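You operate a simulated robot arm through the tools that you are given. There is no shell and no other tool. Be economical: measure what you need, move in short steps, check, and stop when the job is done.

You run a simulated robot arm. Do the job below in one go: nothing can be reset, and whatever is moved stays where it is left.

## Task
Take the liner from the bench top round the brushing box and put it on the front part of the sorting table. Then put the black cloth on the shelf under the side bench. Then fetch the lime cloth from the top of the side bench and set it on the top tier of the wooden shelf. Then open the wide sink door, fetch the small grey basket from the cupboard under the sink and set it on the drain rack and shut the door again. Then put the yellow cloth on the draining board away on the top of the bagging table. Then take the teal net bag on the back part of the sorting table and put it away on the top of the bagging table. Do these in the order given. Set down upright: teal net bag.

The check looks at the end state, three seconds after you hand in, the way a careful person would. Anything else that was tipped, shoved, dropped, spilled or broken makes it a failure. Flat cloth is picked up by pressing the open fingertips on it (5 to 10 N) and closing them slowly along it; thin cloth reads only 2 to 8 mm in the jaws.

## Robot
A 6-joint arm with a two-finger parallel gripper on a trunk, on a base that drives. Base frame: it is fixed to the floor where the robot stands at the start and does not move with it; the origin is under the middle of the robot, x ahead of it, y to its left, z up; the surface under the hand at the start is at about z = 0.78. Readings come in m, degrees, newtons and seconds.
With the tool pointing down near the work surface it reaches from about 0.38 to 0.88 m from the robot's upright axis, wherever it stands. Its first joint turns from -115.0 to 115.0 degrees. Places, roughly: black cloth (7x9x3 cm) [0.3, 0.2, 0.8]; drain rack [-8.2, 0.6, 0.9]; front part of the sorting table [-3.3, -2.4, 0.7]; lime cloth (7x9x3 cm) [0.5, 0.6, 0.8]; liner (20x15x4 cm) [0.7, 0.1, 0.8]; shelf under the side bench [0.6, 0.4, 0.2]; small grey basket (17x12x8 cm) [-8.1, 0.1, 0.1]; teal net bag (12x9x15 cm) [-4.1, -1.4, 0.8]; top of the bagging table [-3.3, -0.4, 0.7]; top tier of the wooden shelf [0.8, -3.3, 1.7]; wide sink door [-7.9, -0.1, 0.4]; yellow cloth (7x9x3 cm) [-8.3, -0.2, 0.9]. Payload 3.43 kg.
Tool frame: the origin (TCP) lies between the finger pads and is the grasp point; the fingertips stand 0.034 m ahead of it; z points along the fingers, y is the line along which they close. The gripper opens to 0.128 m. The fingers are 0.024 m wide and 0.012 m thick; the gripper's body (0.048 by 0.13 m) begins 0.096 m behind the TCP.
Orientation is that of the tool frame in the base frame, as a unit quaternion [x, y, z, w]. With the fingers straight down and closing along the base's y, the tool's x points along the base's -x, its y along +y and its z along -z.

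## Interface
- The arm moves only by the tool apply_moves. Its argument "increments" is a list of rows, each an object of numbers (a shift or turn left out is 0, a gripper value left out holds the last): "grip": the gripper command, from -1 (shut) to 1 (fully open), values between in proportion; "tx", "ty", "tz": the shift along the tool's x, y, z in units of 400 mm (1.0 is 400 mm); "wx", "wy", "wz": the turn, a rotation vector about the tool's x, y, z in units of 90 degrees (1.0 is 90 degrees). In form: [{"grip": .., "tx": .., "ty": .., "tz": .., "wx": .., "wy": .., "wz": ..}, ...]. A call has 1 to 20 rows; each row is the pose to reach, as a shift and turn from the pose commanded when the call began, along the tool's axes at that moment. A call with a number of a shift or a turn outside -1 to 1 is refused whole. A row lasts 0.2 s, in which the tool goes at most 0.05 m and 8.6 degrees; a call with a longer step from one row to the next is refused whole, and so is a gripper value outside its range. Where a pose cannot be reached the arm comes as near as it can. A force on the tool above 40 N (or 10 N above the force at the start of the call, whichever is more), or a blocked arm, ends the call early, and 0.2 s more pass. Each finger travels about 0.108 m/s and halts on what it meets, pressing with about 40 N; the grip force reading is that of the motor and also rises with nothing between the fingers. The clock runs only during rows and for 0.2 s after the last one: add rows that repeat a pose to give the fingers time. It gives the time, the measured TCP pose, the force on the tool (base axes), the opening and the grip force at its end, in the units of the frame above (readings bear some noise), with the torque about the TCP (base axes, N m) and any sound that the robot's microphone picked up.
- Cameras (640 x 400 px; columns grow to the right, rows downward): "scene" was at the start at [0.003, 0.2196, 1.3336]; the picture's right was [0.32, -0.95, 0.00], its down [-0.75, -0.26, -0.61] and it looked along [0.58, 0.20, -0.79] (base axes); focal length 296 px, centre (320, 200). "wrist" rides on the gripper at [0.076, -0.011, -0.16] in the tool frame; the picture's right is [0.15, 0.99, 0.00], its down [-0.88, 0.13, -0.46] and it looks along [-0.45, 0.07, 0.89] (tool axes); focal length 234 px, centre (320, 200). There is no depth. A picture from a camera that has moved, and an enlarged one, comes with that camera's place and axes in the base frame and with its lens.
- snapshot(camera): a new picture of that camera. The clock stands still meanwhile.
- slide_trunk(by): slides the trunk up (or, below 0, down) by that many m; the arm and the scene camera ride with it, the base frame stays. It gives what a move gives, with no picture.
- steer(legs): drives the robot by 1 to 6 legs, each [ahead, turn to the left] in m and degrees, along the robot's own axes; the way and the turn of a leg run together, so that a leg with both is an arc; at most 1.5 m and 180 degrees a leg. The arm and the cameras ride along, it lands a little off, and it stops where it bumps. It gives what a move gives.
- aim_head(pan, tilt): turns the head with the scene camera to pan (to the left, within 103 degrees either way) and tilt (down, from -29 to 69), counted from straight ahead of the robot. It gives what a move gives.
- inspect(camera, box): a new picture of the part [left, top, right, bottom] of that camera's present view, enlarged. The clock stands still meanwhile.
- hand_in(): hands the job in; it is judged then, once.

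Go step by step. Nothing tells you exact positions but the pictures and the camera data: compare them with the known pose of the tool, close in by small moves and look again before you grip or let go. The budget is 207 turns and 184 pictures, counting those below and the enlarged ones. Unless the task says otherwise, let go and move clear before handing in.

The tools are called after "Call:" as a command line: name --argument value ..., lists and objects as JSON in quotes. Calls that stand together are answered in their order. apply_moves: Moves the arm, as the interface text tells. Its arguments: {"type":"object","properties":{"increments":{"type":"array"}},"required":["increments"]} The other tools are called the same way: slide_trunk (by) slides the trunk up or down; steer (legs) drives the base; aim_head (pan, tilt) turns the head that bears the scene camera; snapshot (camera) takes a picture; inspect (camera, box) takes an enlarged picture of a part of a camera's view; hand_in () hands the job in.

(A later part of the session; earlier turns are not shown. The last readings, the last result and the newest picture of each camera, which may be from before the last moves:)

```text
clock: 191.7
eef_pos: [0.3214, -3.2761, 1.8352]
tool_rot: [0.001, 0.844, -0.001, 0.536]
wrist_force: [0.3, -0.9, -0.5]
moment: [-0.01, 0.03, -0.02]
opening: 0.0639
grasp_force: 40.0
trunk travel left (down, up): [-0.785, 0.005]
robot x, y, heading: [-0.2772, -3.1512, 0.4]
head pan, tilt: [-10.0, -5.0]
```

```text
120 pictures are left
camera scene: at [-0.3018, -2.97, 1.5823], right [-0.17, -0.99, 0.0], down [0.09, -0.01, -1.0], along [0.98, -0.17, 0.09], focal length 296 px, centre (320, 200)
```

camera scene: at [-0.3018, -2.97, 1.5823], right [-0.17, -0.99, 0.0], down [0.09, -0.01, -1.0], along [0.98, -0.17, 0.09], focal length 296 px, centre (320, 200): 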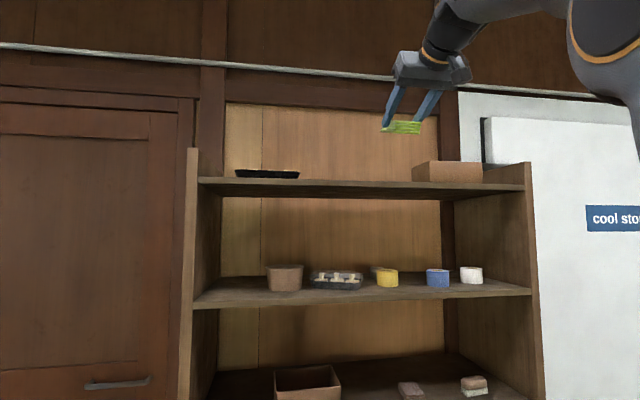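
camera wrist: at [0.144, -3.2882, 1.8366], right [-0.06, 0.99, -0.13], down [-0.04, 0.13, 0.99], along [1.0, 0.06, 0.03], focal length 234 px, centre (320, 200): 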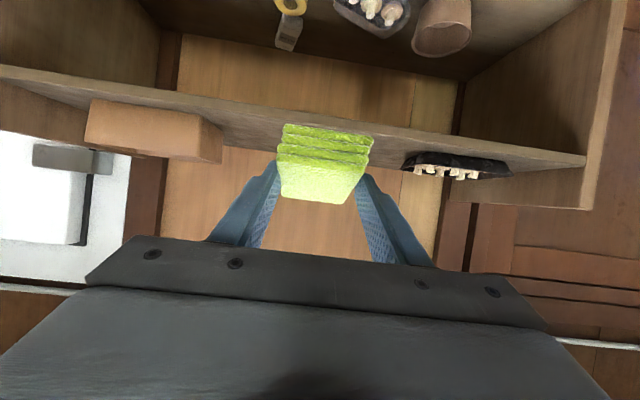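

Call:
steer --legs '[[0.32, 0]]'

Call:
apply_moves --increments '[{"grip": -1, "wy": 0.075}, {"wy": 0.15}, {"wy": 0.22}, {"wy": 0.22}]'

Call:
snapshot --camera "wrist"

Call:
snapshot --camera "scene"

```text
clock: 193.9
eef_pos: [0.6498, -3.2734, 1.8363]
tool_rot: [0.0, 0.844, 0.0, 0.536]
wrist_force: [-0.3, -0.6, -0.8]
moment: [0.01, 0.04, -0.02]
opening: 0.0637
grasp_force: 39.6
trunk travel left (down, up): [-0.785, 0.005]
robot x, y, heading: [0.053, -3.1486, 0.7]
head pan, tilt: [-10.0, -5.0]
```

```text
clock: 194.9
eef_pos: [0.6359, -3.2702, 1.8204]
tool_rot: [0.0, 0.924, 0.0, 0.383]
wrist_force: [-2.4, 0.4, 0.1]
moment: [-0.04, -0.05, -0.07]
opening: 0.0637
grasp_force: 39.7
out of reach, approached as far as the arm can: row 3, 4
trunk travel left (down, up): [-0.785, 0.005]
robot x, y, heading: [0.0515, -3.1471, 0.4]
head pan, tilt: [-10.0, -5.0]
```

```text
119 pictures are left
camera wrist: at [0.4686, -3.282, 1.8801], right [-0.1, 0.99, -0.1], down [0.3, 0.13, 0.95], along [0.95, 0.07, -0.31], focal length 234 px, centre (320, 200)
```

wrist: 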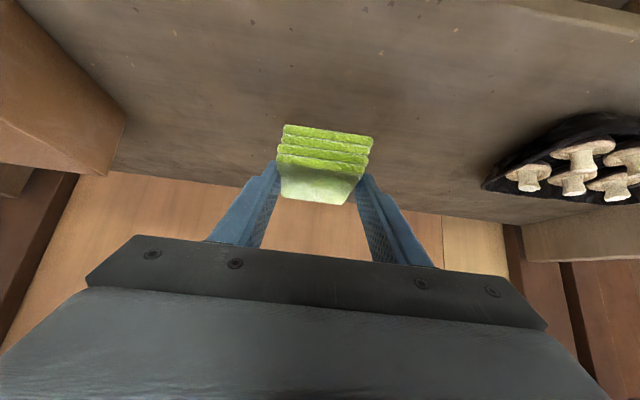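

```text
118 pictures are left
camera scene: at [0.024, -2.9677, 1.5822], right [-0.17, -0.99, 0.0], down [0.09, -0.02, -1.0], along [0.98, -0.17, 0.09], focal length 296 px, centre (320, 200)
```

scene: 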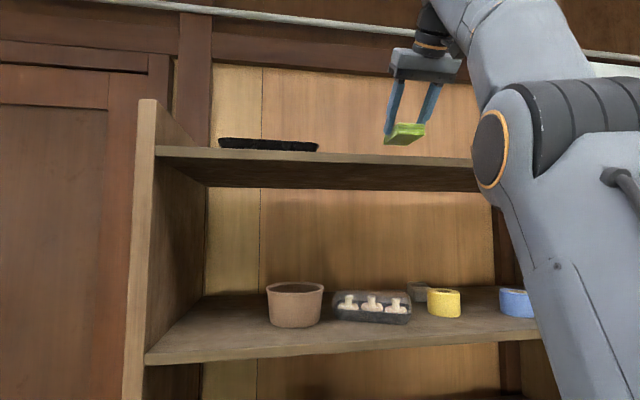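

Call:
apply_moves --increments '[{"grip": -1, "tx": 0.04, "tz": 0.05}, {"tx": 0.08, "tz": 0.09}, {"tx": 0.1, "tz": 0.11}, {"tx": 0.1, "tz": 0.11}]'

Call:
inspect --camera "scene" --box '[340, 80, 480, 200]'

```text
clock: 195.9
eef_pos: [0.6423, -3.2706, 1.7591]
tool_rot: [-0.001, 0.924, 0.0, 0.384]
wrist_force: [3.4, -0.5, 9.7]
moment: [0.08, -0.21, 0.02]
opening: 0.0636
grasp_force: 40.0
trunk travel left (down, up): [-0.785, 0.005]
robot x, y, heading: [0.0524, -3.1509, 0.5]
head pan, tilt: [-10.0, -5.0]
```

```text
3.33 times, centred on (410, 140) of scene
camera zoom: at [0.0259, -2.9684, 1.5824], right [-0.17, -0.99, 0.0], down [0.09, -0.01, -1.0], along [0.98, -0.17, 0.09], focal length 988 px, centre (20, 400)
```

zoom: 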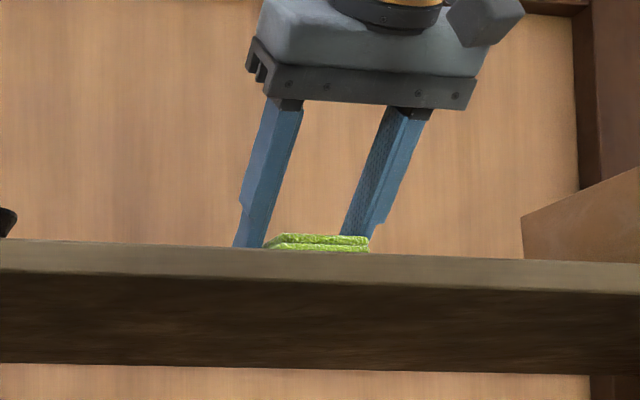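

Call:
apply_moves --increments '[{"grip": -0.4}, {"grip": 0.0}, {"grip": 0.3}, {"grip": 0.3}]'

Call:
apply_moves --increments '[{"tz": -0.06}, {"tz": -0.15}, {"tz": -0.25}, {"tz": -0.25}]'

Call:
snapshot --camera "wrist"

```text
clock: 196.9
eef_pos: [0.6414, -3.272, 1.7576]
tool_rot: [0.0, 0.924, 0.0, 0.382]
wrist_force: [-0.2, -0.4, 0.4]
moment: [-0.01, 0.01, 0.02]
opening: 0.083
grasp_force: 0.1
trunk travel left (down, up): [-0.785, 0.005]
robot x, y, heading: [0.0551, -3.1463, 0.5]
head pan, tilt: [-10.0, -5.0]
```

```text
clock: 197.9
eef_pos: [0.571, -3.27, 1.8295]
tool_rot: [0.0, 0.924, 0.0, 0.383]
wrist_force: [0.0, 0.7, 0.0]
moment: [-0.01, 0.0, 0.0]
opening: 0.0831
grasp_force: 0.2
trunk travel left (down, up): [-0.785, 0.005]
robot x, y, heading: [0.0517, -3.1485, 0.4]
head pan, tilt: [-10.0, -5.0]
```

```text
116 pictures are left
camera wrist: at [0.4045, -3.282, 1.8898], right [-0.1, 0.99, -0.1], down [0.3, 0.13, 0.94], along [0.95, 0.07, -0.31], focal length 234 px, centre (320, 200)
```

wrist: 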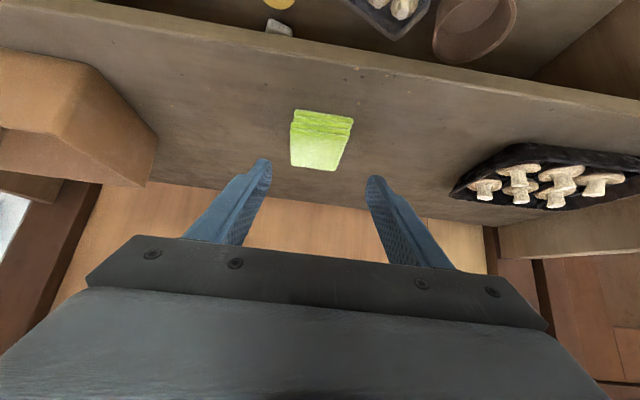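

The lime cloth is in place. I back off, fold the arm to a carry pose and drive toward the sink via the corridor north of the bagging table.

Call:
steer --legs '[[-0.6, 0]]'

Call:
slide_trunk --by -0.16

Call:
apply_moves --increments '[{"tx": 0.08, "tz": 0.08}, {"tx": 0.16, "tz": 0.16}, {"tx": 0.24, "tz": 0.24}, {"tx": 0.32, "tz": 0.32}, {"tx": 0.4, "tz": 0.4}, {"tx": 0.48, "tz": 0.48}, {"tx": 0.53, "tz": 0.53}]'

Call:
apply_moves --increments '[{"tx": 0.08, "tz": 0.03, "wy": 0.07}, {"tx": 0.16, "tz": 0.06, "wy": 0.14}, {"tx": 0.24, "tz": 0.1, "wy": 0.21}, {"tx": 0.32, "tz": 0.13, "wy": 0.28}, {"tx": 0.4, "tz": 0.17, "wy": 0.35}, {"tx": 0.48, "tz": 0.2, "wy": 0.42}, {"tx": 0.56, "tz": 0.24, "wy": 0.49}, {"tx": 0.619, "tz": 0.265, "wy": 0.5}]'

Call:
steer --legs '[[0, 99], [1.4, 0], [1.4, 0], [1.35, 0], [0, 81]]'

Call:
aim_head --pan 0 --tilt 12

Call:
snapshot --camera "scene"

```text
clock: 201.2
eef_pos: [-0.0173, -3.272, 1.8292]
tool_rot: [-0.004, 0.924, 0.002, 0.383]
wrist_force: [1.0, -0.7, 0.0]
moment: [-0.01, 0.02, -0.02]
opening: 0.083
grasp_force: 0.0
trunk travel left (down, up): [-0.785, 0.005]
robot x, y, heading: [-0.5392, -3.1562, 0.5]
head pan, tilt: [-10.0, -5.0]
```

```text
clock: 203.0
eef_pos: [-0.0181, -3.2722, 1.6691]
tool_rot: [-0.003, 0.924, 0.001, 0.383]
wrist_force: [-0.6, -0.4, -0.5]
moment: [0.0, 0.02, 0.0]
opening: 0.0832
grasp_force: 0.1
trunk travel left (down, up): [-0.625, 0.165]
robot x, y, heading: [-0.5388, -3.153, 0.7]
head pan, tilt: [-10.0, -5.0]
```

```text
clock: 204.6
eef_pos: [-0.0092, -3.278, 1.3713]
tool_rot: [-0.004, 0.924, 0.002, 0.382]
wrist_force: [0.8, -0.1, -0.7]
moment: [-0.03, 0.01, -0.04]
opening: 0.0833
grasp_force: 0.0
out of reach, approached as far as the arm can: row 6, 7
trunk travel left (down, up): [-0.625, 0.165]
robot x, y, heading: [-0.5368, -3.1554, 0.8]
head pan, tilt: [-10.0, -5.0]
```

```text
clock: 206.4
eef_pos: [-0.1081, -3.2751, 1.1186]
tool_rot: [-0.003, 1.0, 0.001, -0.001]
wrist_force: [0.0, -0.3, -0.5]
moment: [0.02, -0.02, -0.01]
opening: 0.0832
grasp_force: 0.0
trunk travel left (down, up): [-0.625, 0.165]
robot x, y, heading: [-0.5387, -3.1535, 0.8]
head pan, tilt: [-10.0, -5.0]
```

```text
clock: 233.9
eef_pos: [-1.6023, 1.06, 1.1209]
tool_rot: [1.0, 0.004, 0.0, 0.0]
wrist_force: [-0.1, 0.3, 0.3]
moment: [-0.01, 0.02, -0.01]
opening: 0.0834
grasp_force: 0.1
trunk travel left (down, up): [-0.625, 0.165]
robot x, y, heading: [-1.1722, 0.9396, -179.3]
head pan, tilt: [-10.0, -5.0]
```

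```text
clock: 234.7
eef_pos: [-1.6027, 1.0605, 1.1191]
tool_rot: [1.0, 0.004, 0.0, 0.0]
wrist_force: [0.2, -0.1, -0.5]
moment: [-0.01, -0.01, 0.01]
opening: 0.0832
grasp_force: 0.1
trunk travel left (down, up): [-0.625, 0.165]
robot x, y, heading: [-1.1726, 0.9356, -179.3]
head pan, tilt: [0.0, 12.0]
```

```text
115 pictures are left
camera scene: at [-1.1946, 0.7447, 1.3954], right [-0.01, 1.0, 0.0], down [0.21, 0.0, -0.98], along [-0.98, -0.01, -0.21], focal length 296 px, centre (320, 200)
```

scene: 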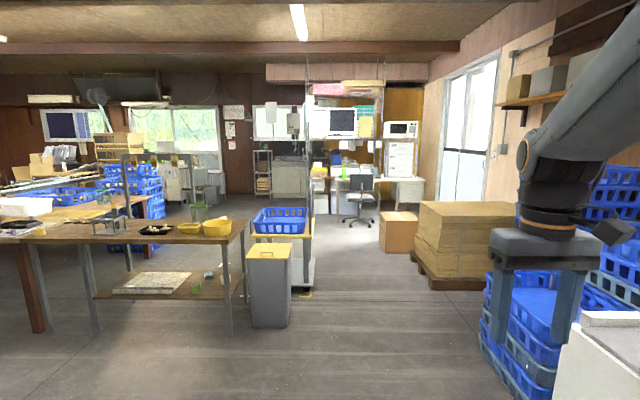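

Call:
steer --legs '[[0, -6.5], [1.4, 0], [0, 6], [1.5, 0], [0.4, 0]]'

Call:
aim_head --pan 10 --tilt 20

Call:
snapshot --camera "scene"

```text
clock: 251.9
eef_pos: [-4.8968, 1.1924, 1.1192]
tool_rot: [1.0, 0.005, 0.0, 0.0]
wrist_force: [-0.1, -0.7, 0.1]
moment: [-0.02, 0.0, 0.0]
opening: 0.0831
grasp_force: 0.0
trunk travel left (down, up): [-0.625, 0.165]
robot x, y, heading: [-4.4643, 1.0731, -179.0]
head pan, tilt: [0.0, 12.0]
```

```text
clock: 252.6
eef_pos: [-4.8954, 1.1923, 1.1195]
tool_rot: [1.0, 0.005, 0.0, 0.0]
wrist_force: [-0.1, -0.7, 0.3]
moment: [0.04, 0.0, 0.01]
opening: 0.0833
grasp_force: 0.1
trunk travel left (down, up): [-0.625, 0.165]
robot x, y, heading: [-4.4673, 1.075, -179.4]
head pan, tilt: [10.0, 20.0]
```

```text
114 pictures are left
camera scene: at [-4.4856, 0.8615, 1.3823], right [-0.19, 0.98, 0.0], down [0.34, 0.06, -0.94], along [-0.92, -0.18, -0.34], focal length 296 px, centre (320, 200)
```

scene: 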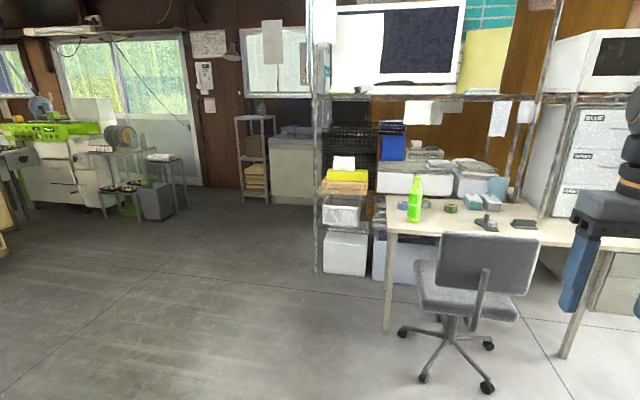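

Call:
steer --legs '[[0, 32.5], [1.3, 0], [1.2, 0], [0, -33]]'

Call:
aim_head --pan -5 --tilt 28

Call:
snapshot --camera "scene"

```text
clock: 268.1
eef_pos: [-7.0055, -0.1977, 1.1189]
tool_rot: [1.0, 0.003, 0.001, 0.0]
wrist_force: [-1.0, 0.2, 0.5]
moment: [-0.01, -0.01, 0.02]
opening: 0.0834
grasp_force: 0.1
trunk travel left (down, up): [-0.625, 0.165]
robot x, y, heading: [-6.5746, -0.314, -179.1]
head pan, tilt: [10.0, 20.0]
```

```text
clock: 268.9
eef_pos: [-7.0052, -0.1967, 1.1194]
tool_rot: [1.0, 0.003, 0.0, 0.0]
wrist_force: [0.5, 0.1, 0.4]
moment: [-0.02, -0.01, -0.02]
opening: 0.083
grasp_force: 0.0
trunk travel left (down, up): [-0.625, 0.165]
robot x, y, heading: [-6.5737, -0.3221, -179.1]
head pan, tilt: [-5.0, 28.0]
```

```text
113 pictures are left
camera scene: at [-6.5955, -0.5051, 1.3694], right [0.07, 1.0, 0.0], down [0.47, -0.03, -0.88], along [-0.88, 0.07, -0.47], focal length 296 px, centre (320, 200)
```

scene: 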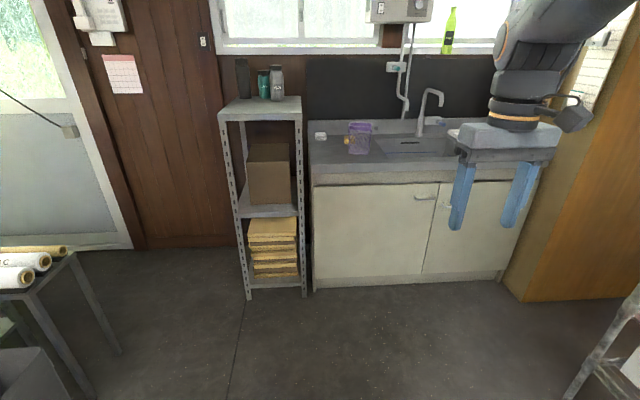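

Call:
inspect --camera "scene" --box '[300, 90, 460, 190]'

Call:
inspect --camera "scene" --box '[300, 160, 540, 310]'

```text
4.00 times, centred on (380, 140) of scene
camera zoom: at [-6.5955, -0.5051, 1.3694], right [0.07, 1.0, 0.0], down [0.47, -0.03, -0.88], along [-0.88, 0.07, -0.47], focal length 1185 px, centre (80, 440)
```

zoom: 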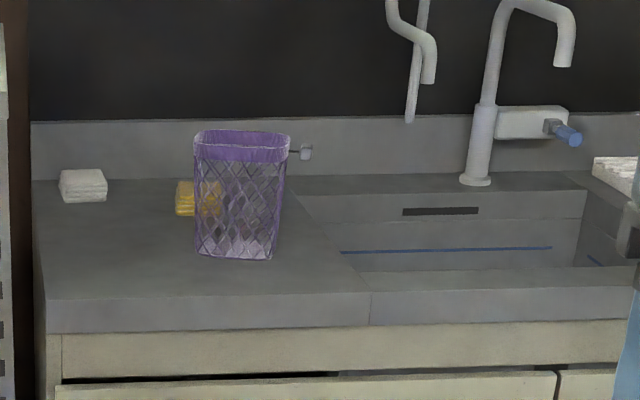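

```text
2.67 times, centred on (420, 235) of scene
camera zoom: at [-6.5955, -0.5051, 1.3694], right [0.07, 1.0, 0.0], down [0.47, -0.03, -0.88], along [-0.88, 0.07, -0.47], focal length 790 px, centre (53, 107)
```

zoom: 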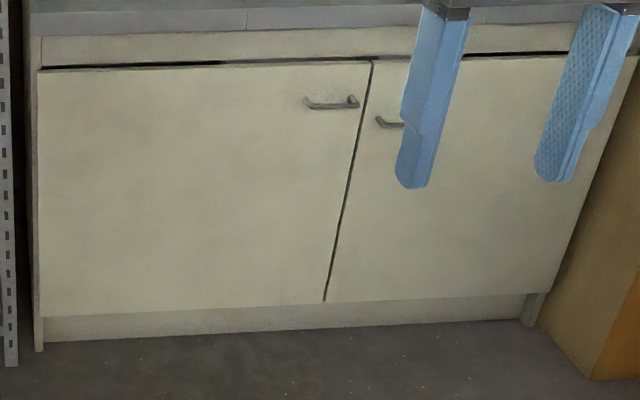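

Call:
aim_head --pan -50 --tilt 30

Call:
snapshot --camera "scene"

Call:
aim_head --pan -95 --tilt 40

Call:
snapshot --camera "scene"

```text
clock: 270.0
eef_pos: [-7.005, -0.1979, 1.1187]
tool_rot: [1.0, 0.003, -0.001, -0.001]
wrist_force: [-0.1, -0.5, 0.1]
moment: [-0.01, 0.04, 0.01]
opening: 0.0832
grasp_force: 0.0
trunk travel left (down, up): [-0.625, 0.165]
robot x, y, heading: [-6.5763, -0.3141, -179.1]
head pan, tilt: [-50.0, 30.0]
```

```text
110 pictures are left
camera scene: at [-6.5636, -0.4433, 1.3662], right [0.76, 0.65, 0.0], down [0.33, -0.38, -0.87], along [-0.57, 0.66, -0.5], focal length 296 px, centre (320, 200)
```

scene: 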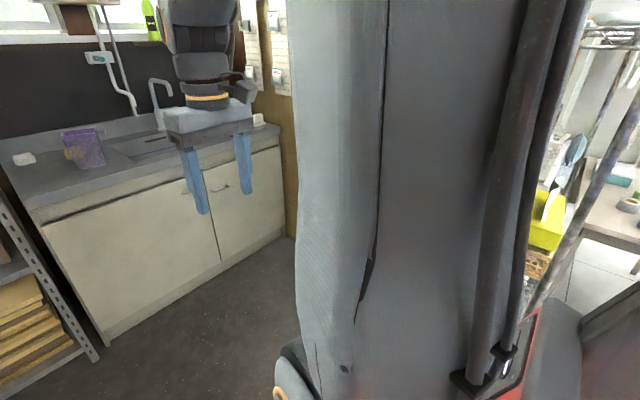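

```text
clock: 271.1
eef_pos: [-7.0046, -0.1983, 1.1193]
tool_rot: [1.0, 0.004, 0.0, 0.0]
wrist_force: [0.4, 0.3, 0.1]
moment: [0.02, 0.01, 0.01]
opening: 0.083
grasp_force: 0.1
trunk travel left (down, up): [-0.625, 0.165]
robot x, y, heading: [-6.5697, -0.3172, -179.1]
head pan, tilt: [-95.0, 40.0]
```

```text
109 pictures are left
camera scene: at [-6.4983, -0.427, 1.3509], right [1.0, -0.07, 0.0], down [-0.05, -0.64, -0.77], along [0.06, 0.76, -0.64], focal length 296 px, centre (320, 200)
```

scene: 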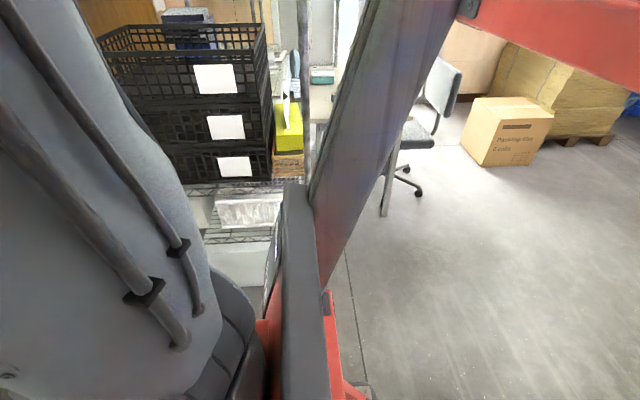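

Call:
steer --legs '[[0, -35], [0.34, 0], [0, 34.5]]'

Call:
apply_moves --increments '[{"grip": 0, "tx": -0.0625, "tz": 0.03, "wy": -0.083}, {"tx": -0.125, "tz": 0.06, "wy": -0.167}, {"tx": -0.1875, "tz": 0.09, "wy": -0.25}, {"tx": -0.25, "tz": 0.12, "wy": -0.333}, {"tx": -0.3125, "tz": 0.15, "wy": -0.417}, {"tx": -0.375, "tz": 0.18, "wy": -0.5}, {"tx": -0.4375, "tz": 0.21, "wy": -0.583}, {"tx": -0.5, "tz": 0.24, "wy": -0.667}, {"tx": -0.5625, "tz": 0.27, "wy": -0.75}, {"tx": -0.625, "tz": 0.3, "wy": -0.833}, {"tx": -0.6875, "tz": 0.33, "wy": -0.917}, {"tx": -0.75, "tz": 0.36, "wy": -1.0}]'

Call:
aim_head --pan 0 --tilt 40

Call:
snapshot --camera "scene"

Call:
snapshot --camera "wrist"

```text
clock: 276.6
eef_pos: [-7.2822, 0.0019, 1.1194]
tool_rot: [1.0, -0.007, 0.0, 0.0]
wrist_force: [0.5, -0.4, 0.8]
moment: [0.05, -0.02, 0.03]
opening: 0.0832
grasp_force: 0.0
trunk travel left (down, up): [-0.625, 0.165]
robot x, y, heading: [-6.8549, -0.1252, 179.8]
head pan, tilt: [-95.0, 40.0]
```

```text
clock: 279.2
eef_pos: [-7.5936, 0.0235, 0.99]
tool_rot: [0.709, -0.013, -0.705, 0.017]
wrist_force: [0.6, -0.4, 0.3]
moment: [0.02, -0.09, -0.01]
opening: 0.0641
grasp_force: 0.1
out of reach, approached as far as the arm can: row 10, 11, 12
trunk travel left (down, up): [-0.625, 0.165]
robot x, y, heading: [-6.8483, -0.1251, 179.5]
head pan, tilt: [-95.0, 40.0]
```

```text
clock: 281.0
eef_pos: [-7.5934, 0.0232, 0.9874]
tool_rot: [0.71, -0.013, -0.704, 0.017]
wrist_force: [0.8, -0.4, 0.3]
moment: [0.0, 0.03, 0.03]
opening: 0.0638
grasp_force: 0.0
trunk travel left (down, up): [-0.625, 0.165]
robot x, y, heading: [-6.8533, -0.1266, 179.7]
head pan, tilt: [0.0, 40.0]
```

```text
108 pictures are left
camera scene: at [-6.8728, -0.3205, 1.3508], right [0.01, 1.0, 0.0], down [0.64, 0.0, -0.77], along [-0.77, 0.01, -0.64], focal length 296 px, centre (320, 200)
```

scene: 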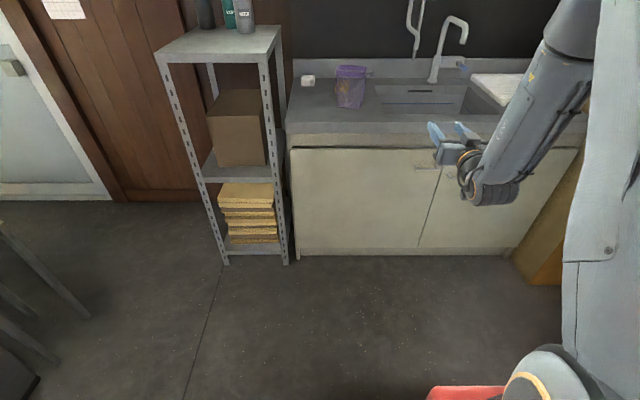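

```text
107 pictures are left
camera wrist: at [-7.4338, 0.0309, 0.9138], right [0.01, -0.99, -0.1], down [0.45, -0.09, 0.89], along [-0.89, -0.05, 0.45], focal length 234 px, centre (320, 200)
```

wrist: 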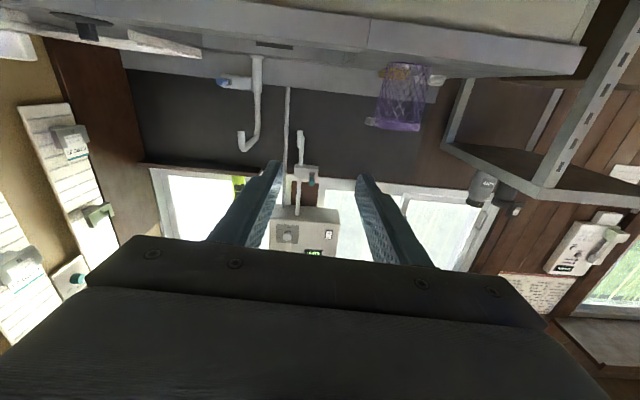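

Call:
apply_moves --increments '[{"tx": 0.1}, {"tx": 0.2}, {"tx": 0.3}, {"tx": 0.4}, {"tx": 0.5}, {"tx": 0.6}, {"tx": 0.68}, {"tx": 0.75}, {"tx": 0.75}]'

Call:
apply_moves --increments '[{"wz": -0.09}, {"wz": -0.18}, {"wz": -0.27}, {"wz": -0.36}, {"wz": -0.45}, {"wz": -0.54}, {"wz": -0.63}, {"wz": -0.72}, {"wz": -0.81}, {"wz": -0.9}, {"wz": -0.97}, {"wz": -1}]'

Call:
snapshot --camera "scene"

Call:
snapshot --camera "wrist"

```text
clock: 283.0
eef_pos: [-7.6289, 0.0408, 0.6822]
tool_rot: [0.707, -0.031, -0.706, 0.036]
wrist_force: [0.8, -0.8, 0.2]
moment: [0.02, 0.0, 0.03]
opening: 0.0639
grasp_force: 0.1
out of reach, approached as far as the arm can: row 1, 2, 3, 4, 5, 6, 7, 8, 9
trunk travel left (down, up): [-0.625, 0.165]
robot x, y, heading: [-6.8523, -0.125, 179.6]
head pan, tilt: [0.0, 40.0]
```

```text
clock: 285.6
eef_pos: [-7.6281, 0.0409, 0.6833]
tool_rot: [0.707, -0.031, -0.706, 0.036]
wrist_force: [0.0, -0.7, 0.4]
moment: [0.01, 0.01, 0.01]
opening: 0.0641
grasp_force: 0.1
out of reach, approached as far as the arm can: row 1, 2, 3, 4, 5, 6, 7, 8, 9, 10, 11, 12
trunk travel left (down, up): [-0.625, 0.165]
robot x, y, heading: [-6.8559, -0.1266, 179.6]
head pan, tilt: [0.0, 40.0]
```

```text
106 pictures are left
camera scene: at [-6.8728, -0.3206, 1.3509], right [0.01, 1.0, 0.0], down [0.64, 0.0, -0.77], along [-0.77, 0.01, -0.64], focal length 296 px, centre (320, 200)
```

scene: 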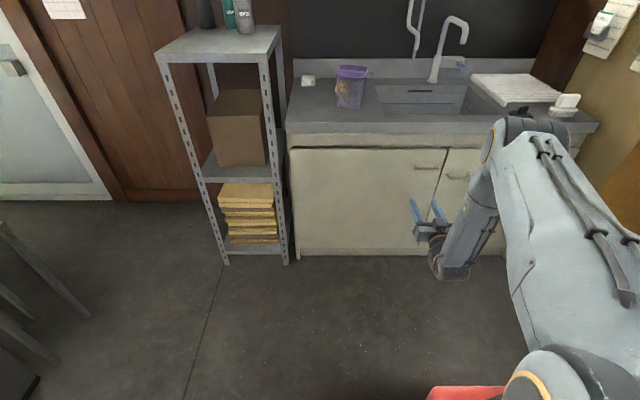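

```text
105 pictures are left
camera wrist: at [-7.4694, 0.0451, 0.6081], right [0.01, -1.0, -0.05], down [0.45, -0.04, 0.89], along [-0.89, -0.03, 0.45], focal length 234 px, centre (320, 200)
```

wrist: 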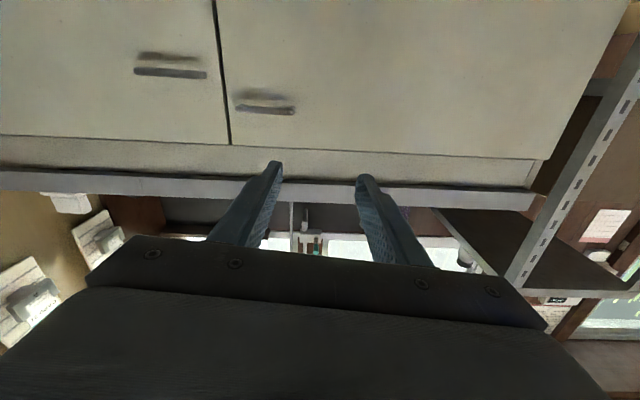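

Call:
apply_moves --increments '[{"wz": 0.09}, {"wz": 0.18}, {"wz": 0.27}, {"wz": 0.36}, {"wz": 0.45}, {"wz": 0.54}, {"wz": 0.63}, {"wz": 0.72}, {"wz": 0.81}, {"wz": 0.9}, {"wz": 0.97}, {"wz": 1}]'

Call:
snapshot --camera "wrist"

```text
clock: 288.2
eef_pos: [-7.6285, 0.0413, 0.6847]
tool_rot: [0.478, -0.522, -0.472, 0.525]
wrist_force: [-0.1, -0.4, -0.1]
moment: [0.0, -0.02, 0.01]
opening: 0.0639
grasp_force: 0.0
trunk travel left (down, up): [-0.625, 0.165]
robot x, y, heading: [-6.8606, -0.1247, 179.5]
head pan, tilt: [0.0, 40.0]
```

```text
104 pictures are left
camera wrist: at [-7.4683, -0.0353, 0.6812], right [0.0, -0.05, 1.0], down [0.45, 0.89, 0.05], along [-0.89, 0.45, 0.02], focal length 234 px, centre (320, 200)
```

wrist: 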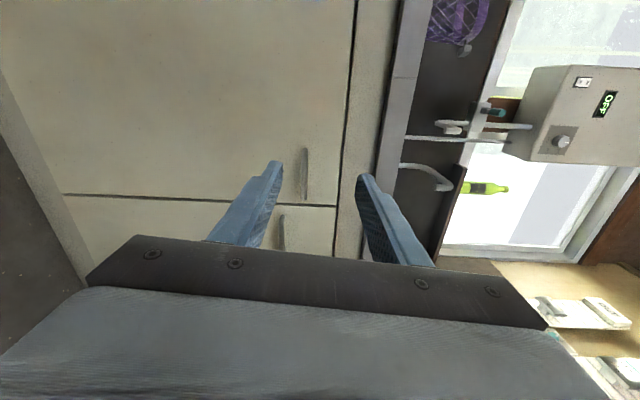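

Call:
apply_moves --increments '[{"tx": -0.06, "ty": -0.018, "tz": 0.08}, {"tx": -0.12, "ty": -0.036, "tz": 0.18}, {"tx": -0.18, "ty": -0.054, "tz": 0.28}, {"tx": -0.24, "ty": -0.072, "tz": 0.38}, {"tx": -0.24, "ty": -0.072, "tz": 0.46}, {"tx": -0.24, "ty": -0.072, "tz": 0.46}]'

Call:
snapshot --camera "wrist"

Call:
inspect --camera "scene" --box '[380, 130, 500, 230]'

```text
clock: 289.6
eef_pos: [-7.8061, 0.1338, 0.65]
tool_rot: [0.478, -0.522, -0.473, 0.525]
wrist_force: [-0.4, 0.1, -0.8]
moment: [-0.01, 0.01, 0.01]
opening: 0.064
grasp_force: 0.1
out of reach, approached as far as the arm can: row 5, 6
trunk travel left (down, up): [-0.625, 0.165]
robot x, y, heading: [-6.8474, -0.1238, 179.5]
head pan, tilt: [0.0, 40.0]
```

```text
103 pictures are left
camera wrist: at [-7.6474, 0.056, 0.6474], right [0.0, -0.05, 1.0], down [0.45, 0.89, 0.05], along [-0.89, 0.45, 0.02], focal length 234 px, centre (320, 200)
```

wrist: 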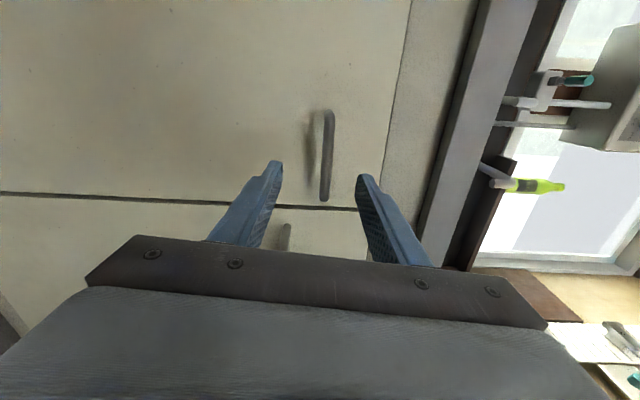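

```text
4.00 times, centred on (440, 180) of scene
camera zoom: at [-6.8728, -0.3205, 1.3509], right [0.01, 1.0, 0.0], down [0.64, 0.0, -0.77], along [-0.77, 0.01, -0.64], focal length 1185 px, centre (-160, 280)
```

zoom: 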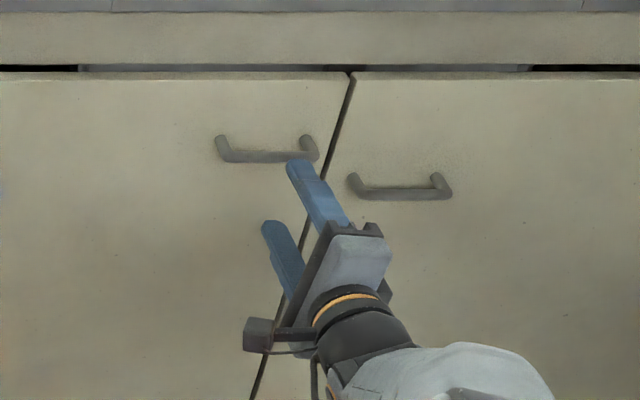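

Call:
apply_moves --increments '[{"ty": 0.0175, "tz": -0.06}, {"ty": 0.0175, "tz": -0.125}]'

Call:
steer --legs '[[0.12, 0]]'

Call:
snapshot --camera "wrist"

```text
clock: 290.2
eef_pos: [-7.7575, 0.1342, 0.6574]
tool_rot: [0.479, -0.521, -0.473, 0.524]
wrist_force: [0.4, 0.1, 0.3]
moment: [-0.01, 0.03, -0.02]
opening: 0.0642
grasp_force: 0.0
trunk travel left (down, up): [-0.625, 0.165]
robot x, y, heading: [-6.8562, -0.1272, 179.5]
head pan, tilt: [0.0, 40.0]
```

```text
clock: 291.4
eef_pos: [-7.8764, 0.1329, 0.6579]
tool_rot: [0.479, -0.521, -0.472, 0.525]
wrist_force: [-0.2, 0.6, 0.1]
moment: [-0.05, 0.0, 0.01]
opening: 0.064
grasp_force: 0.0
trunk travel left (down, up): [-0.625, 0.165]
robot x, y, heading: [-6.9707, -0.1225, 179.7]
head pan, tilt: [0.0, 40.0]
```

```text
101 pictures are left
camera wrist: at [-7.7169, 0.0571, 0.6545], right [0.0, -0.05, 1.0], down [0.45, 0.89, 0.05], along [-0.89, 0.45, 0.02], focal length 234 px, centre (320, 200)
```

wrist: 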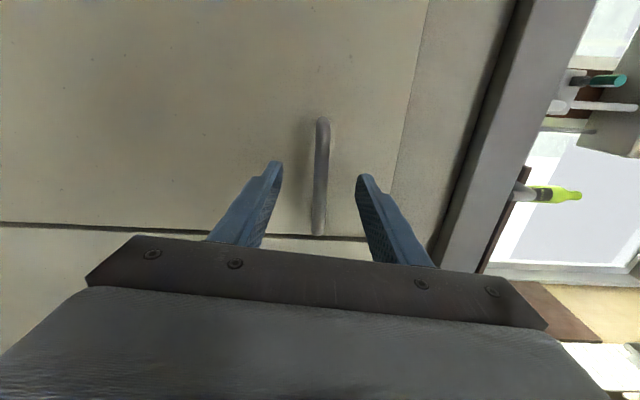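

Call:
apply_moves --increments '[{"tz": 0.03}, {"tz": 0.06}, {"tz": 0.06}]'

Call:
apply_moves --increments '[{"grip": -0.4}, {"grip": -0.7}, {"grip": -1}, {"grip": -1}, {"grip": -1}]'

Call:
snapshot --camera "wrist"

```text
clock: 292.1
eef_pos: [-7.8965, 0.1333, 0.6541]
tool_rot: [0.478, -0.522, -0.472, 0.526]
wrist_force: [21.9, -5.5, 8.8]
moment: [0.31, 1.13, -0.14]
opening: 0.0683
grasp_force: 4.0
trunk travel left (down, up): [-0.625, 0.165]
robot x, y, heading: [-6.9745, -0.1272, 179.7]
head pan, tilt: [0.0, 40.0]
stopped in row 3: the force on the tool passed its limit at 48 N (the readings are from after the stop); the commanded pose is now the measured one
```

```text
clock: 292.9
eef_pos: [-7.8946, 0.1348, 0.6573]
tool_rot: [0.477, -0.52, -0.475, 0.526]
wrist_force: [23.7, -6.2, 15.3]
moment: [0.81, -0.26, -0.71]
opening: 0.0135
grasp_force: 45.7
trunk travel left (down, up): [-0.625, 0.165]
robot x, y, heading: [-6.9719, -0.1273, 179.7]
head pan, tilt: [0.0, 40.0]
stopped in row 4: the force on the tool passed its limit at 40 N (the readings are from after the stop); the commanded pose is now the measured one
```

```text
100 pictures are left
camera wrist: at [-7.7358, 0.0591, 0.6537], right [0.0, -0.05, 1.0], down [0.45, 0.89, 0.05], along [-0.89, 0.45, 0.03], focal length 234 px, centre (320, 200)
```

wrist: 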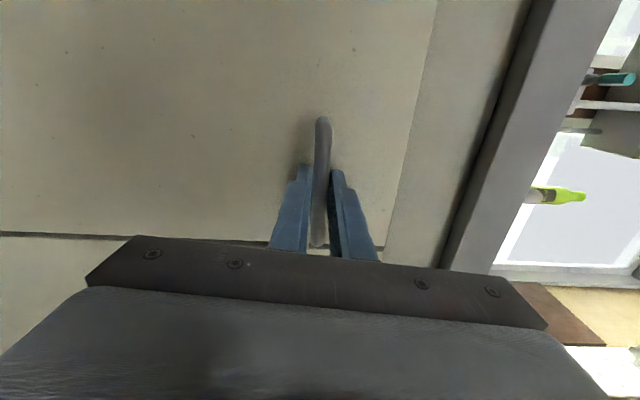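

The handle is gripped (13.5 mm bar; door face at x≈-7.93, hinge at y≈-0.42). I pull it along its arc.

Call:
apply_moves --increments '[{"grip": -1, "tz": -0.061, "tx": 0.005}, {"tz": -0.122, "tx": 0.0125}, {"tz": -0.182, "tx": 0.0235}, {"tz": -0.2425, "tx": 0.0365}, {"tz": -0.301, "tx": 0.0525}, {"tz": -0.3595, "tx": 0.07}]'

Call:
snapshot --camera "scene"

```text
clock: 294.4
eef_pos: [-7.7522, 0.1076, 0.6564]
tool_rot: [0.479, -0.521, -0.474, 0.524]
wrist_force: [-4.1, -7.0, 2.8]
moment: [1.01, -0.23, -0.92]
opening: 0.0141
grasp_force: 45.1
trunk travel left (down, up): [-0.625, 0.165]
robot x, y, heading: [-6.9702, -0.1259, 179.6]
head pan, tilt: [0.0, 40.0]
```

```text
99 pictures are left
camera scene: at [-6.9905, -0.3202, 1.3507], right [0.01, 1.0, 0.0], down [0.64, 0.0, -0.77], along [-0.77, 0.01, -0.64], focal length 296 px, centre (320, 200)
```

scene: 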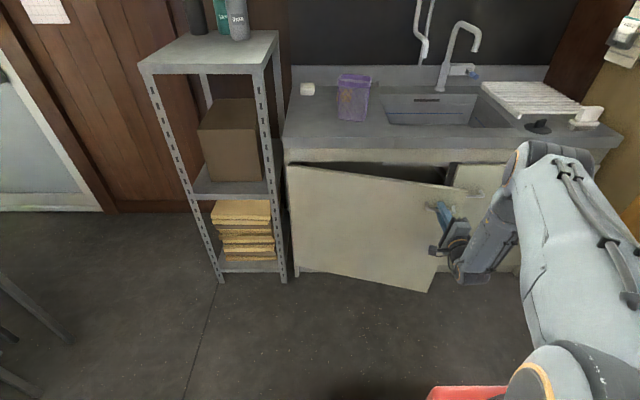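

Call:
apply_moves --increments '[{"grip": -1, "tz": -0.057, "tx": 0.021}, {"tz": -0.113, "tx": 0.044}, {"tz": -0.169, "tx": 0.07}, {"tz": -0.223, "tx": 0.0975}, {"tz": -0.277, "tx": 0.128}, {"tz": -0.329, "tx": 0.161}, {"tz": -0.379, "tx": 0.196}, {"tz": -0.4275, "tx": 0.233}]'

Call:
snapshot --camera "scene"

```text
clock: 295.6
eef_pos: [-7.6407, 0.0598, 0.6568]
tool_rot: [-0.481, 0.526, 0.47, -0.52]
wrist_force: [0.1, -0.5, -8.0]
moment: [1.24, -0.58, 0.25]
opening: 0.0139
grasp_force: 45.0
trunk travel left (down, up): [-0.625, 0.165]
robot x, y, heading: [-6.9684, -0.1247, 179.6]
head pan, tilt: [0.0, 40.0]
stopped in row 6: the force on the tool passed its limit at 41 N (the readings are from after the stop); the commanded pose is now the measured one
```

```text
98 pictures are left
camera scene: at [-6.9909, -0.3198, 1.3511], right [0.01, 1.0, 0.0], down [0.64, 0.0, -0.77], along [-0.77, 0.01, -0.64], focal length 296 px, centre (320, 200)
```

scene: 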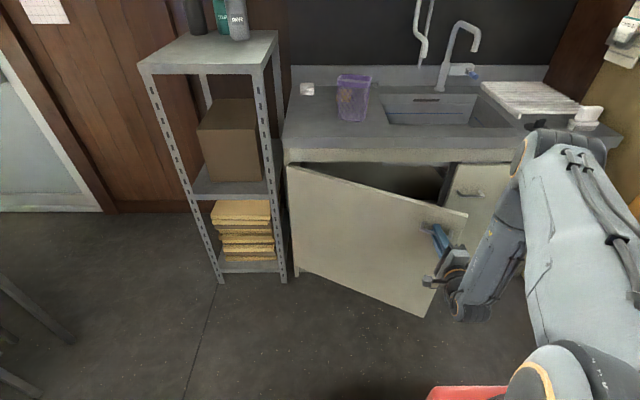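

Call:
apply_moves --increments '[{"grip": -0.5}, {"grip": 0}, {"grip": 0}]'

Call:
apply_moves --increments '[{"tz": -0.08}, {"tz": -0.16}, {"tz": -0.16}]'

Call:
steer --legs '[[-0.22, 0]]'

Call:
apply_moves --increments '[{"wy": -0.08}, {"wy": -0.16}, {"wy": -0.24}, {"wy": -0.32}, {"wy": -0.4}, {"wy": -0.4}]'

Call:
snapshot --camera "wrist"

Call:
snapshot --camera "scene"

```text
clock: 296.4
eef_pos: [-7.6419, 0.06, 0.6587]
tool_rot: [-0.48, 0.525, 0.471, -0.522]
wrist_force: [-0.3, 0.0, 0.4]
moment: [-0.03, 0.0, -0.02]
opening: 0.0639
grasp_force: 0.1
trunk travel left (down, up): [-0.625, 0.165]
robot x, y, heading: [-6.9746, -0.125, 179.3]
head pan, tilt: [0.0, 40.0]
```

```text
clock: 297.2
eef_pos: [-7.5778, 0.0618, 0.6598]
tool_rot: [-0.48, 0.525, 0.471, -0.522]
wrist_force: [-0.3, 0.5, 0.3]
moment: [-0.01, -0.04, 0.0]
opening: 0.064
grasp_force: 0.0
trunk travel left (down, up): [-0.625, 0.165]
robot x, y, heading: [-6.9726, -0.1266, 179.4]
head pan, tilt: [0.0, 40.0]
```

```text
clock: 298.8
eef_pos: [-7.359, 0.0609, 0.6602]
tool_rot: [-0.48, 0.525, 0.471, -0.522]
wrist_force: [0.1, -0.6, -0.2]
moment: [0.01, 0.0, -0.01]
opening: 0.0642
grasp_force: 0.0
trunk travel left (down, up): [-0.625, 0.165]
robot x, y, heading: [-6.7592, -0.1278, 179.4]
head pan, tilt: [0.0, 40.0]
```

```text
clock: 300.2
eef_pos: [-7.3568, 0.0659, 0.6583]
tool_rot: [-0.436, 0.57, 0.512, -0.472]
wrist_force: [1.0, 0.3, 0.2]
moment: [-0.01, 0.04, -0.01]
opening: 0.064
grasp_force: 0.1
out of reach, approached as far as the arm can: row 2, 3, 4, 5, 6
trunk travel left (down, up): [-0.625, 0.165]
robot x, y, heading: [-6.7532, -0.124, 179.7]
head pan, tilt: [0.0, 40.0]
```

```text
97 pictures are left
camera wrist: at [-7.2141, -0.038, 0.6609], right [-0.04, -0.05, 1.0], down [0.6, 0.8, 0.06], along [-0.8, 0.6, 0.0], focal length 234 px, centre (320, 200)
```

wrist: 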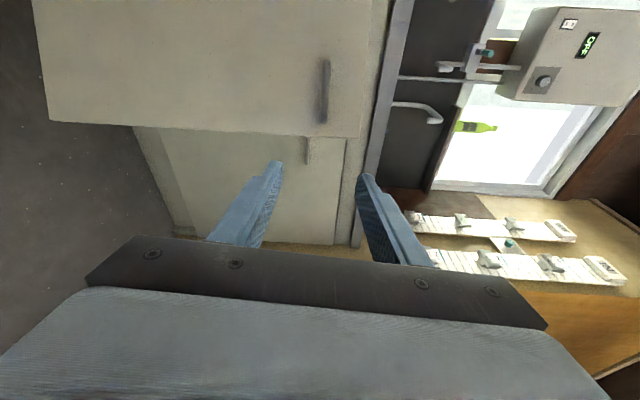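

```text
96 pictures are left
camera scene: at [-6.7734, -0.3218, 1.3509], right [0.01, 1.0, 0.0], down [0.64, -0.01, -0.77], along [-0.77, 0.01, -0.64], focal length 296 px, centre (320, 200)
```

scene: 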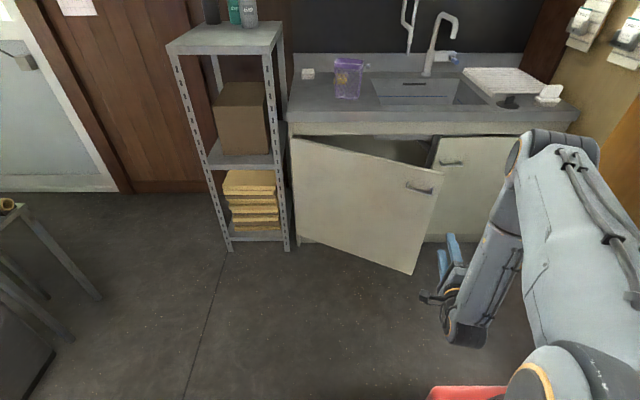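

Call:
steer --legs '[[-0.1, 0]]'

Call:
apply_moves --increments '[{"grip": -1, "wy": 0.06}, {"wy": 0.11}, {"wy": 0.11}, {"wy": 0.11}]'

```text
clock: 301.4
eef_pos: [-7.2554, 0.0664, 0.6594]
tool_rot: [-0.435, 0.571, 0.512, -0.472]
wrist_force: [-0.1, 0.1, 0.1]
moment: [-0.04, 0.02, -0.02]
opening: 0.0639
grasp_force: 0.0
trunk travel left (down, up): [-0.625, 0.165]
robot x, y, heading: [-6.6557, -0.129, 179.5]
head pan, tilt: [0.0, 40.0]
```

```text
clock: 302.4
eef_pos: [-7.255, 0.0664, 0.6595]
tool_rot: [-0.477, 0.528, 0.473, -0.519]
wrist_force: [0.5, -1.2, -0.3]
moment: [0.0, -0.03, 0.03]
opening: 0.0
grasp_force: 33.0
trunk travel left (down, up): [-0.625, 0.165]
robot x, y, heading: [-6.652, -0.1331, 179.2]
head pan, tilt: [0.0, 40.0]
```

Call:
apply_moves --increments '[{"tx": -0.1, "ty": -0.05, "tz": 0.05}, {"tx": -0.2, "ty": -0.1, "tz": 0.1}, {"tx": -0.3, "ty": -0.16, "tz": 0.15}, {"tx": -0.4, "ty": -0.225, "tz": 0.2}, {"tx": -0.435, "ty": -0.225, "tz": 0.31}, {"tx": -0.435, "ty": -0.225, "tz": 0.42}, {"tx": -0.435, "ty": -0.225, "tz": 0.53}, {"tx": -0.435, "ty": -0.225, "tz": 0.64}, {"tx": -0.435, "ty": -0.225, "tz": 0.7375}]'

Call:
snapshot --camera "scene"

Call:
snapshot --camera "wrist"

```text
refused: row 3 steps farther than a row can; nothing moved
```

```text
95 pictures are left
camera scene: at [-6.6725, -0.3228, 1.3509], right [0.01, 1.0, 0.0], down [0.64, -0.01, -0.77], along [-0.77, 0.01, -0.64], focal length 296 px, centre (320, 200)
```

scene: 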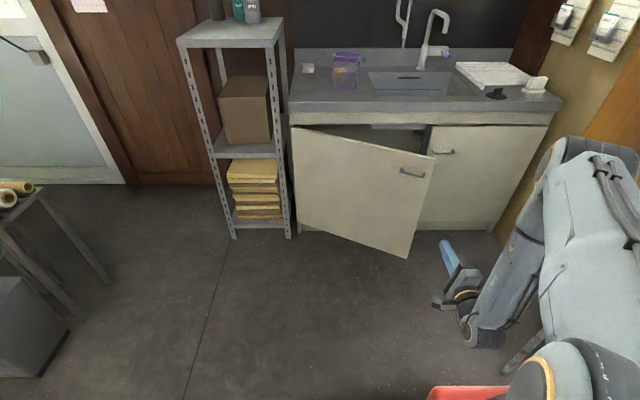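

```text
94 pictures are left
camera wrist: at [-7.0969, -0.0124, 0.6581], right [-0.01, -0.05, 1.0], down [0.46, 0.89, 0.05], along [-0.89, 0.46, 0.01], focal length 234 px, centre (320, 200)
```

wrist: 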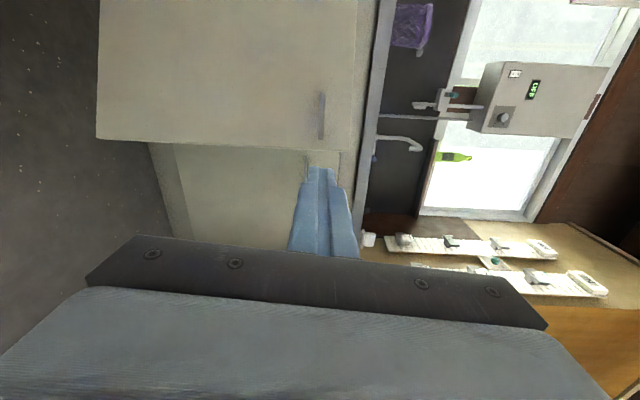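

Call:
apply_moves --increments '[{"tx": -0.09, "ty": -0.04, "tz": 0.05}, {"tx": -0.18, "ty": -0.08, "tz": 0.1}, {"tx": -0.27, "ty": -0.12, "tz": 0.15}, {"tx": -0.36, "ty": -0.16, "tz": 0.2}, {"tx": -0.435, "ty": -0.2, "tz": 0.28}, {"tx": -0.435, "ty": -0.225, "tz": 0.39}, {"tx": -0.435, "ty": -0.225, "tz": 0.5}, {"tx": -0.435, "ty": -0.225, "tz": 0.61}, {"tx": -0.435, "ty": -0.225, "tz": 0.72}]'

Call:
snapshot --camera "scene"

Call:
snapshot --camera "wrist"

```text
clock: 304.4
eef_pos: [-7.5043, 0.2246, 0.5781]
tool_rot: [-0.478, 0.528, 0.472, -0.519]
wrist_force: [0.4, 0.8, -0.6]
moment: [-0.01, -0.03, -0.02]
opening: 0.0
grasp_force: 33.5
out of reach, approached as far as the arm can: row 8, 9
trunk travel left (down, up): [-0.625, 0.165]
robot x, y, heading: [-6.6518, -0.1254, 179.3]
head pan, tilt: [0.0, 40.0]
```

```text
93 pictures are left
camera scene: at [-6.6725, -0.3227, 1.3509], right [0.01, 1.0, 0.0], down [0.64, -0.01, -0.77], along [-0.77, 0.01, -0.64], focal length 296 px, centre (320, 200)
```

scene: 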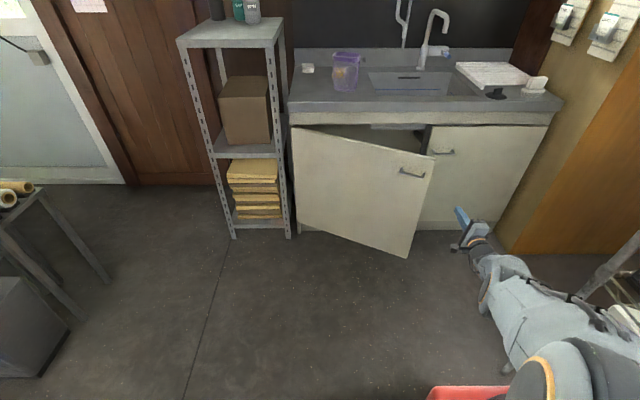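

```text
92 pictures are left
camera wrist: at [-7.3457, 0.1464, 0.5772], right [-0.01, -0.05, 1.0], down [0.46, 0.89, 0.05], along [-0.89, 0.46, 0.01], focal length 234 px, centre (320, 200)
```

wrist: 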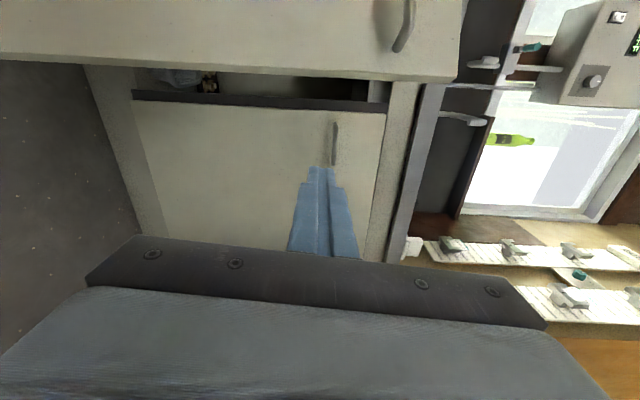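

Call:
steer --legs '[[0.17, 0]]'

Call:
snapshot --camera "wrist"

```text
clock: 305.9
eef_pos: [-7.6783, 0.227, 0.5775]
tool_rot: [-0.478, 0.527, 0.473, -0.52]
wrist_force: [-0.4, 0.6, -0.1]
moment: [0.01, 0.0, 0.02]
opening: 0.0
grasp_force: 32.5
trunk travel left (down, up): [-0.625, 0.165]
robot x, y, heading: [-6.8245, -0.1247, 179.4]
head pan, tilt: [0.0, 40.0]
```

```text
91 pictures are left
camera wrist: at [-7.5191, 0.1488, 0.5773], right [-0.01, -0.05, 1.0], down [0.46, 0.89, 0.05], along [-0.89, 0.46, 0.01], focal length 234 px, centre (320, 200)
```

wrist: 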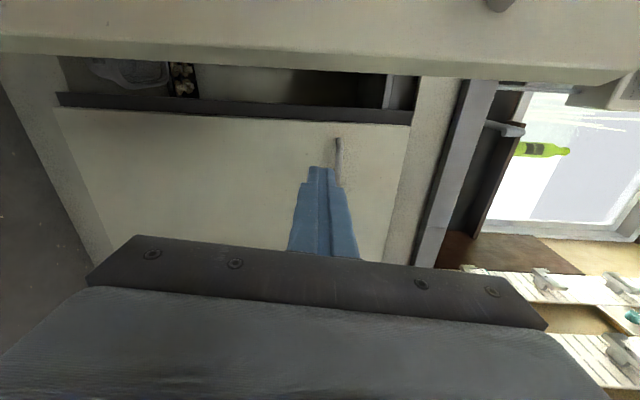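

Call:
apply_moves --increments '[{"grip": -1, "tz": 0, "tx": 0.09}, {"tz": -0.02, "tx": 0.175}, {"tz": -0.09, "tx": 0.21}, {"tz": -0.155, "tx": 0.245}, {"tz": -0.22, "tx": 0.28}, {"tz": -0.295, "tx": 0.335}, {"tz": -0.37, "tx": 0.39}, {"tz": -0.445, "tx": 0.45}]'

Call:
snapshot --camera "scene"

```text
clock: 307.7
eef_pos: [-7.5006, 0.0469, 0.5981]
tool_rot: [-0.476, 0.527, 0.474, -0.52]
wrist_force: [-0.3, 0.2, 0.7]
moment: [0.01, 0.01, 0.0]
opening: 0.0
grasp_force: 32.8
trunk travel left (down, up): [-0.625, 0.165]
robot x, y, heading: [-6.8297, -0.1259, 179.4]
head pan, tilt: [0.0, 40.0]
```

```text
90 pictures are left
camera scene: at [-6.846, -0.3206, 1.3509], right [0.01, 1.0, 0.0], down [0.64, -0.01, -0.77], along [-0.77, 0.01, -0.64], focal length 296 px, centre (320, 200)
```

scene: 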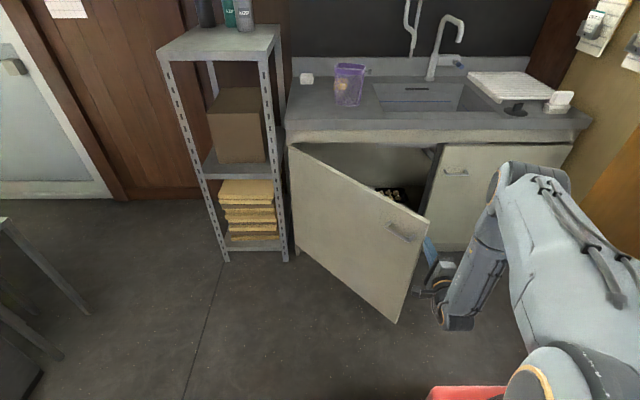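

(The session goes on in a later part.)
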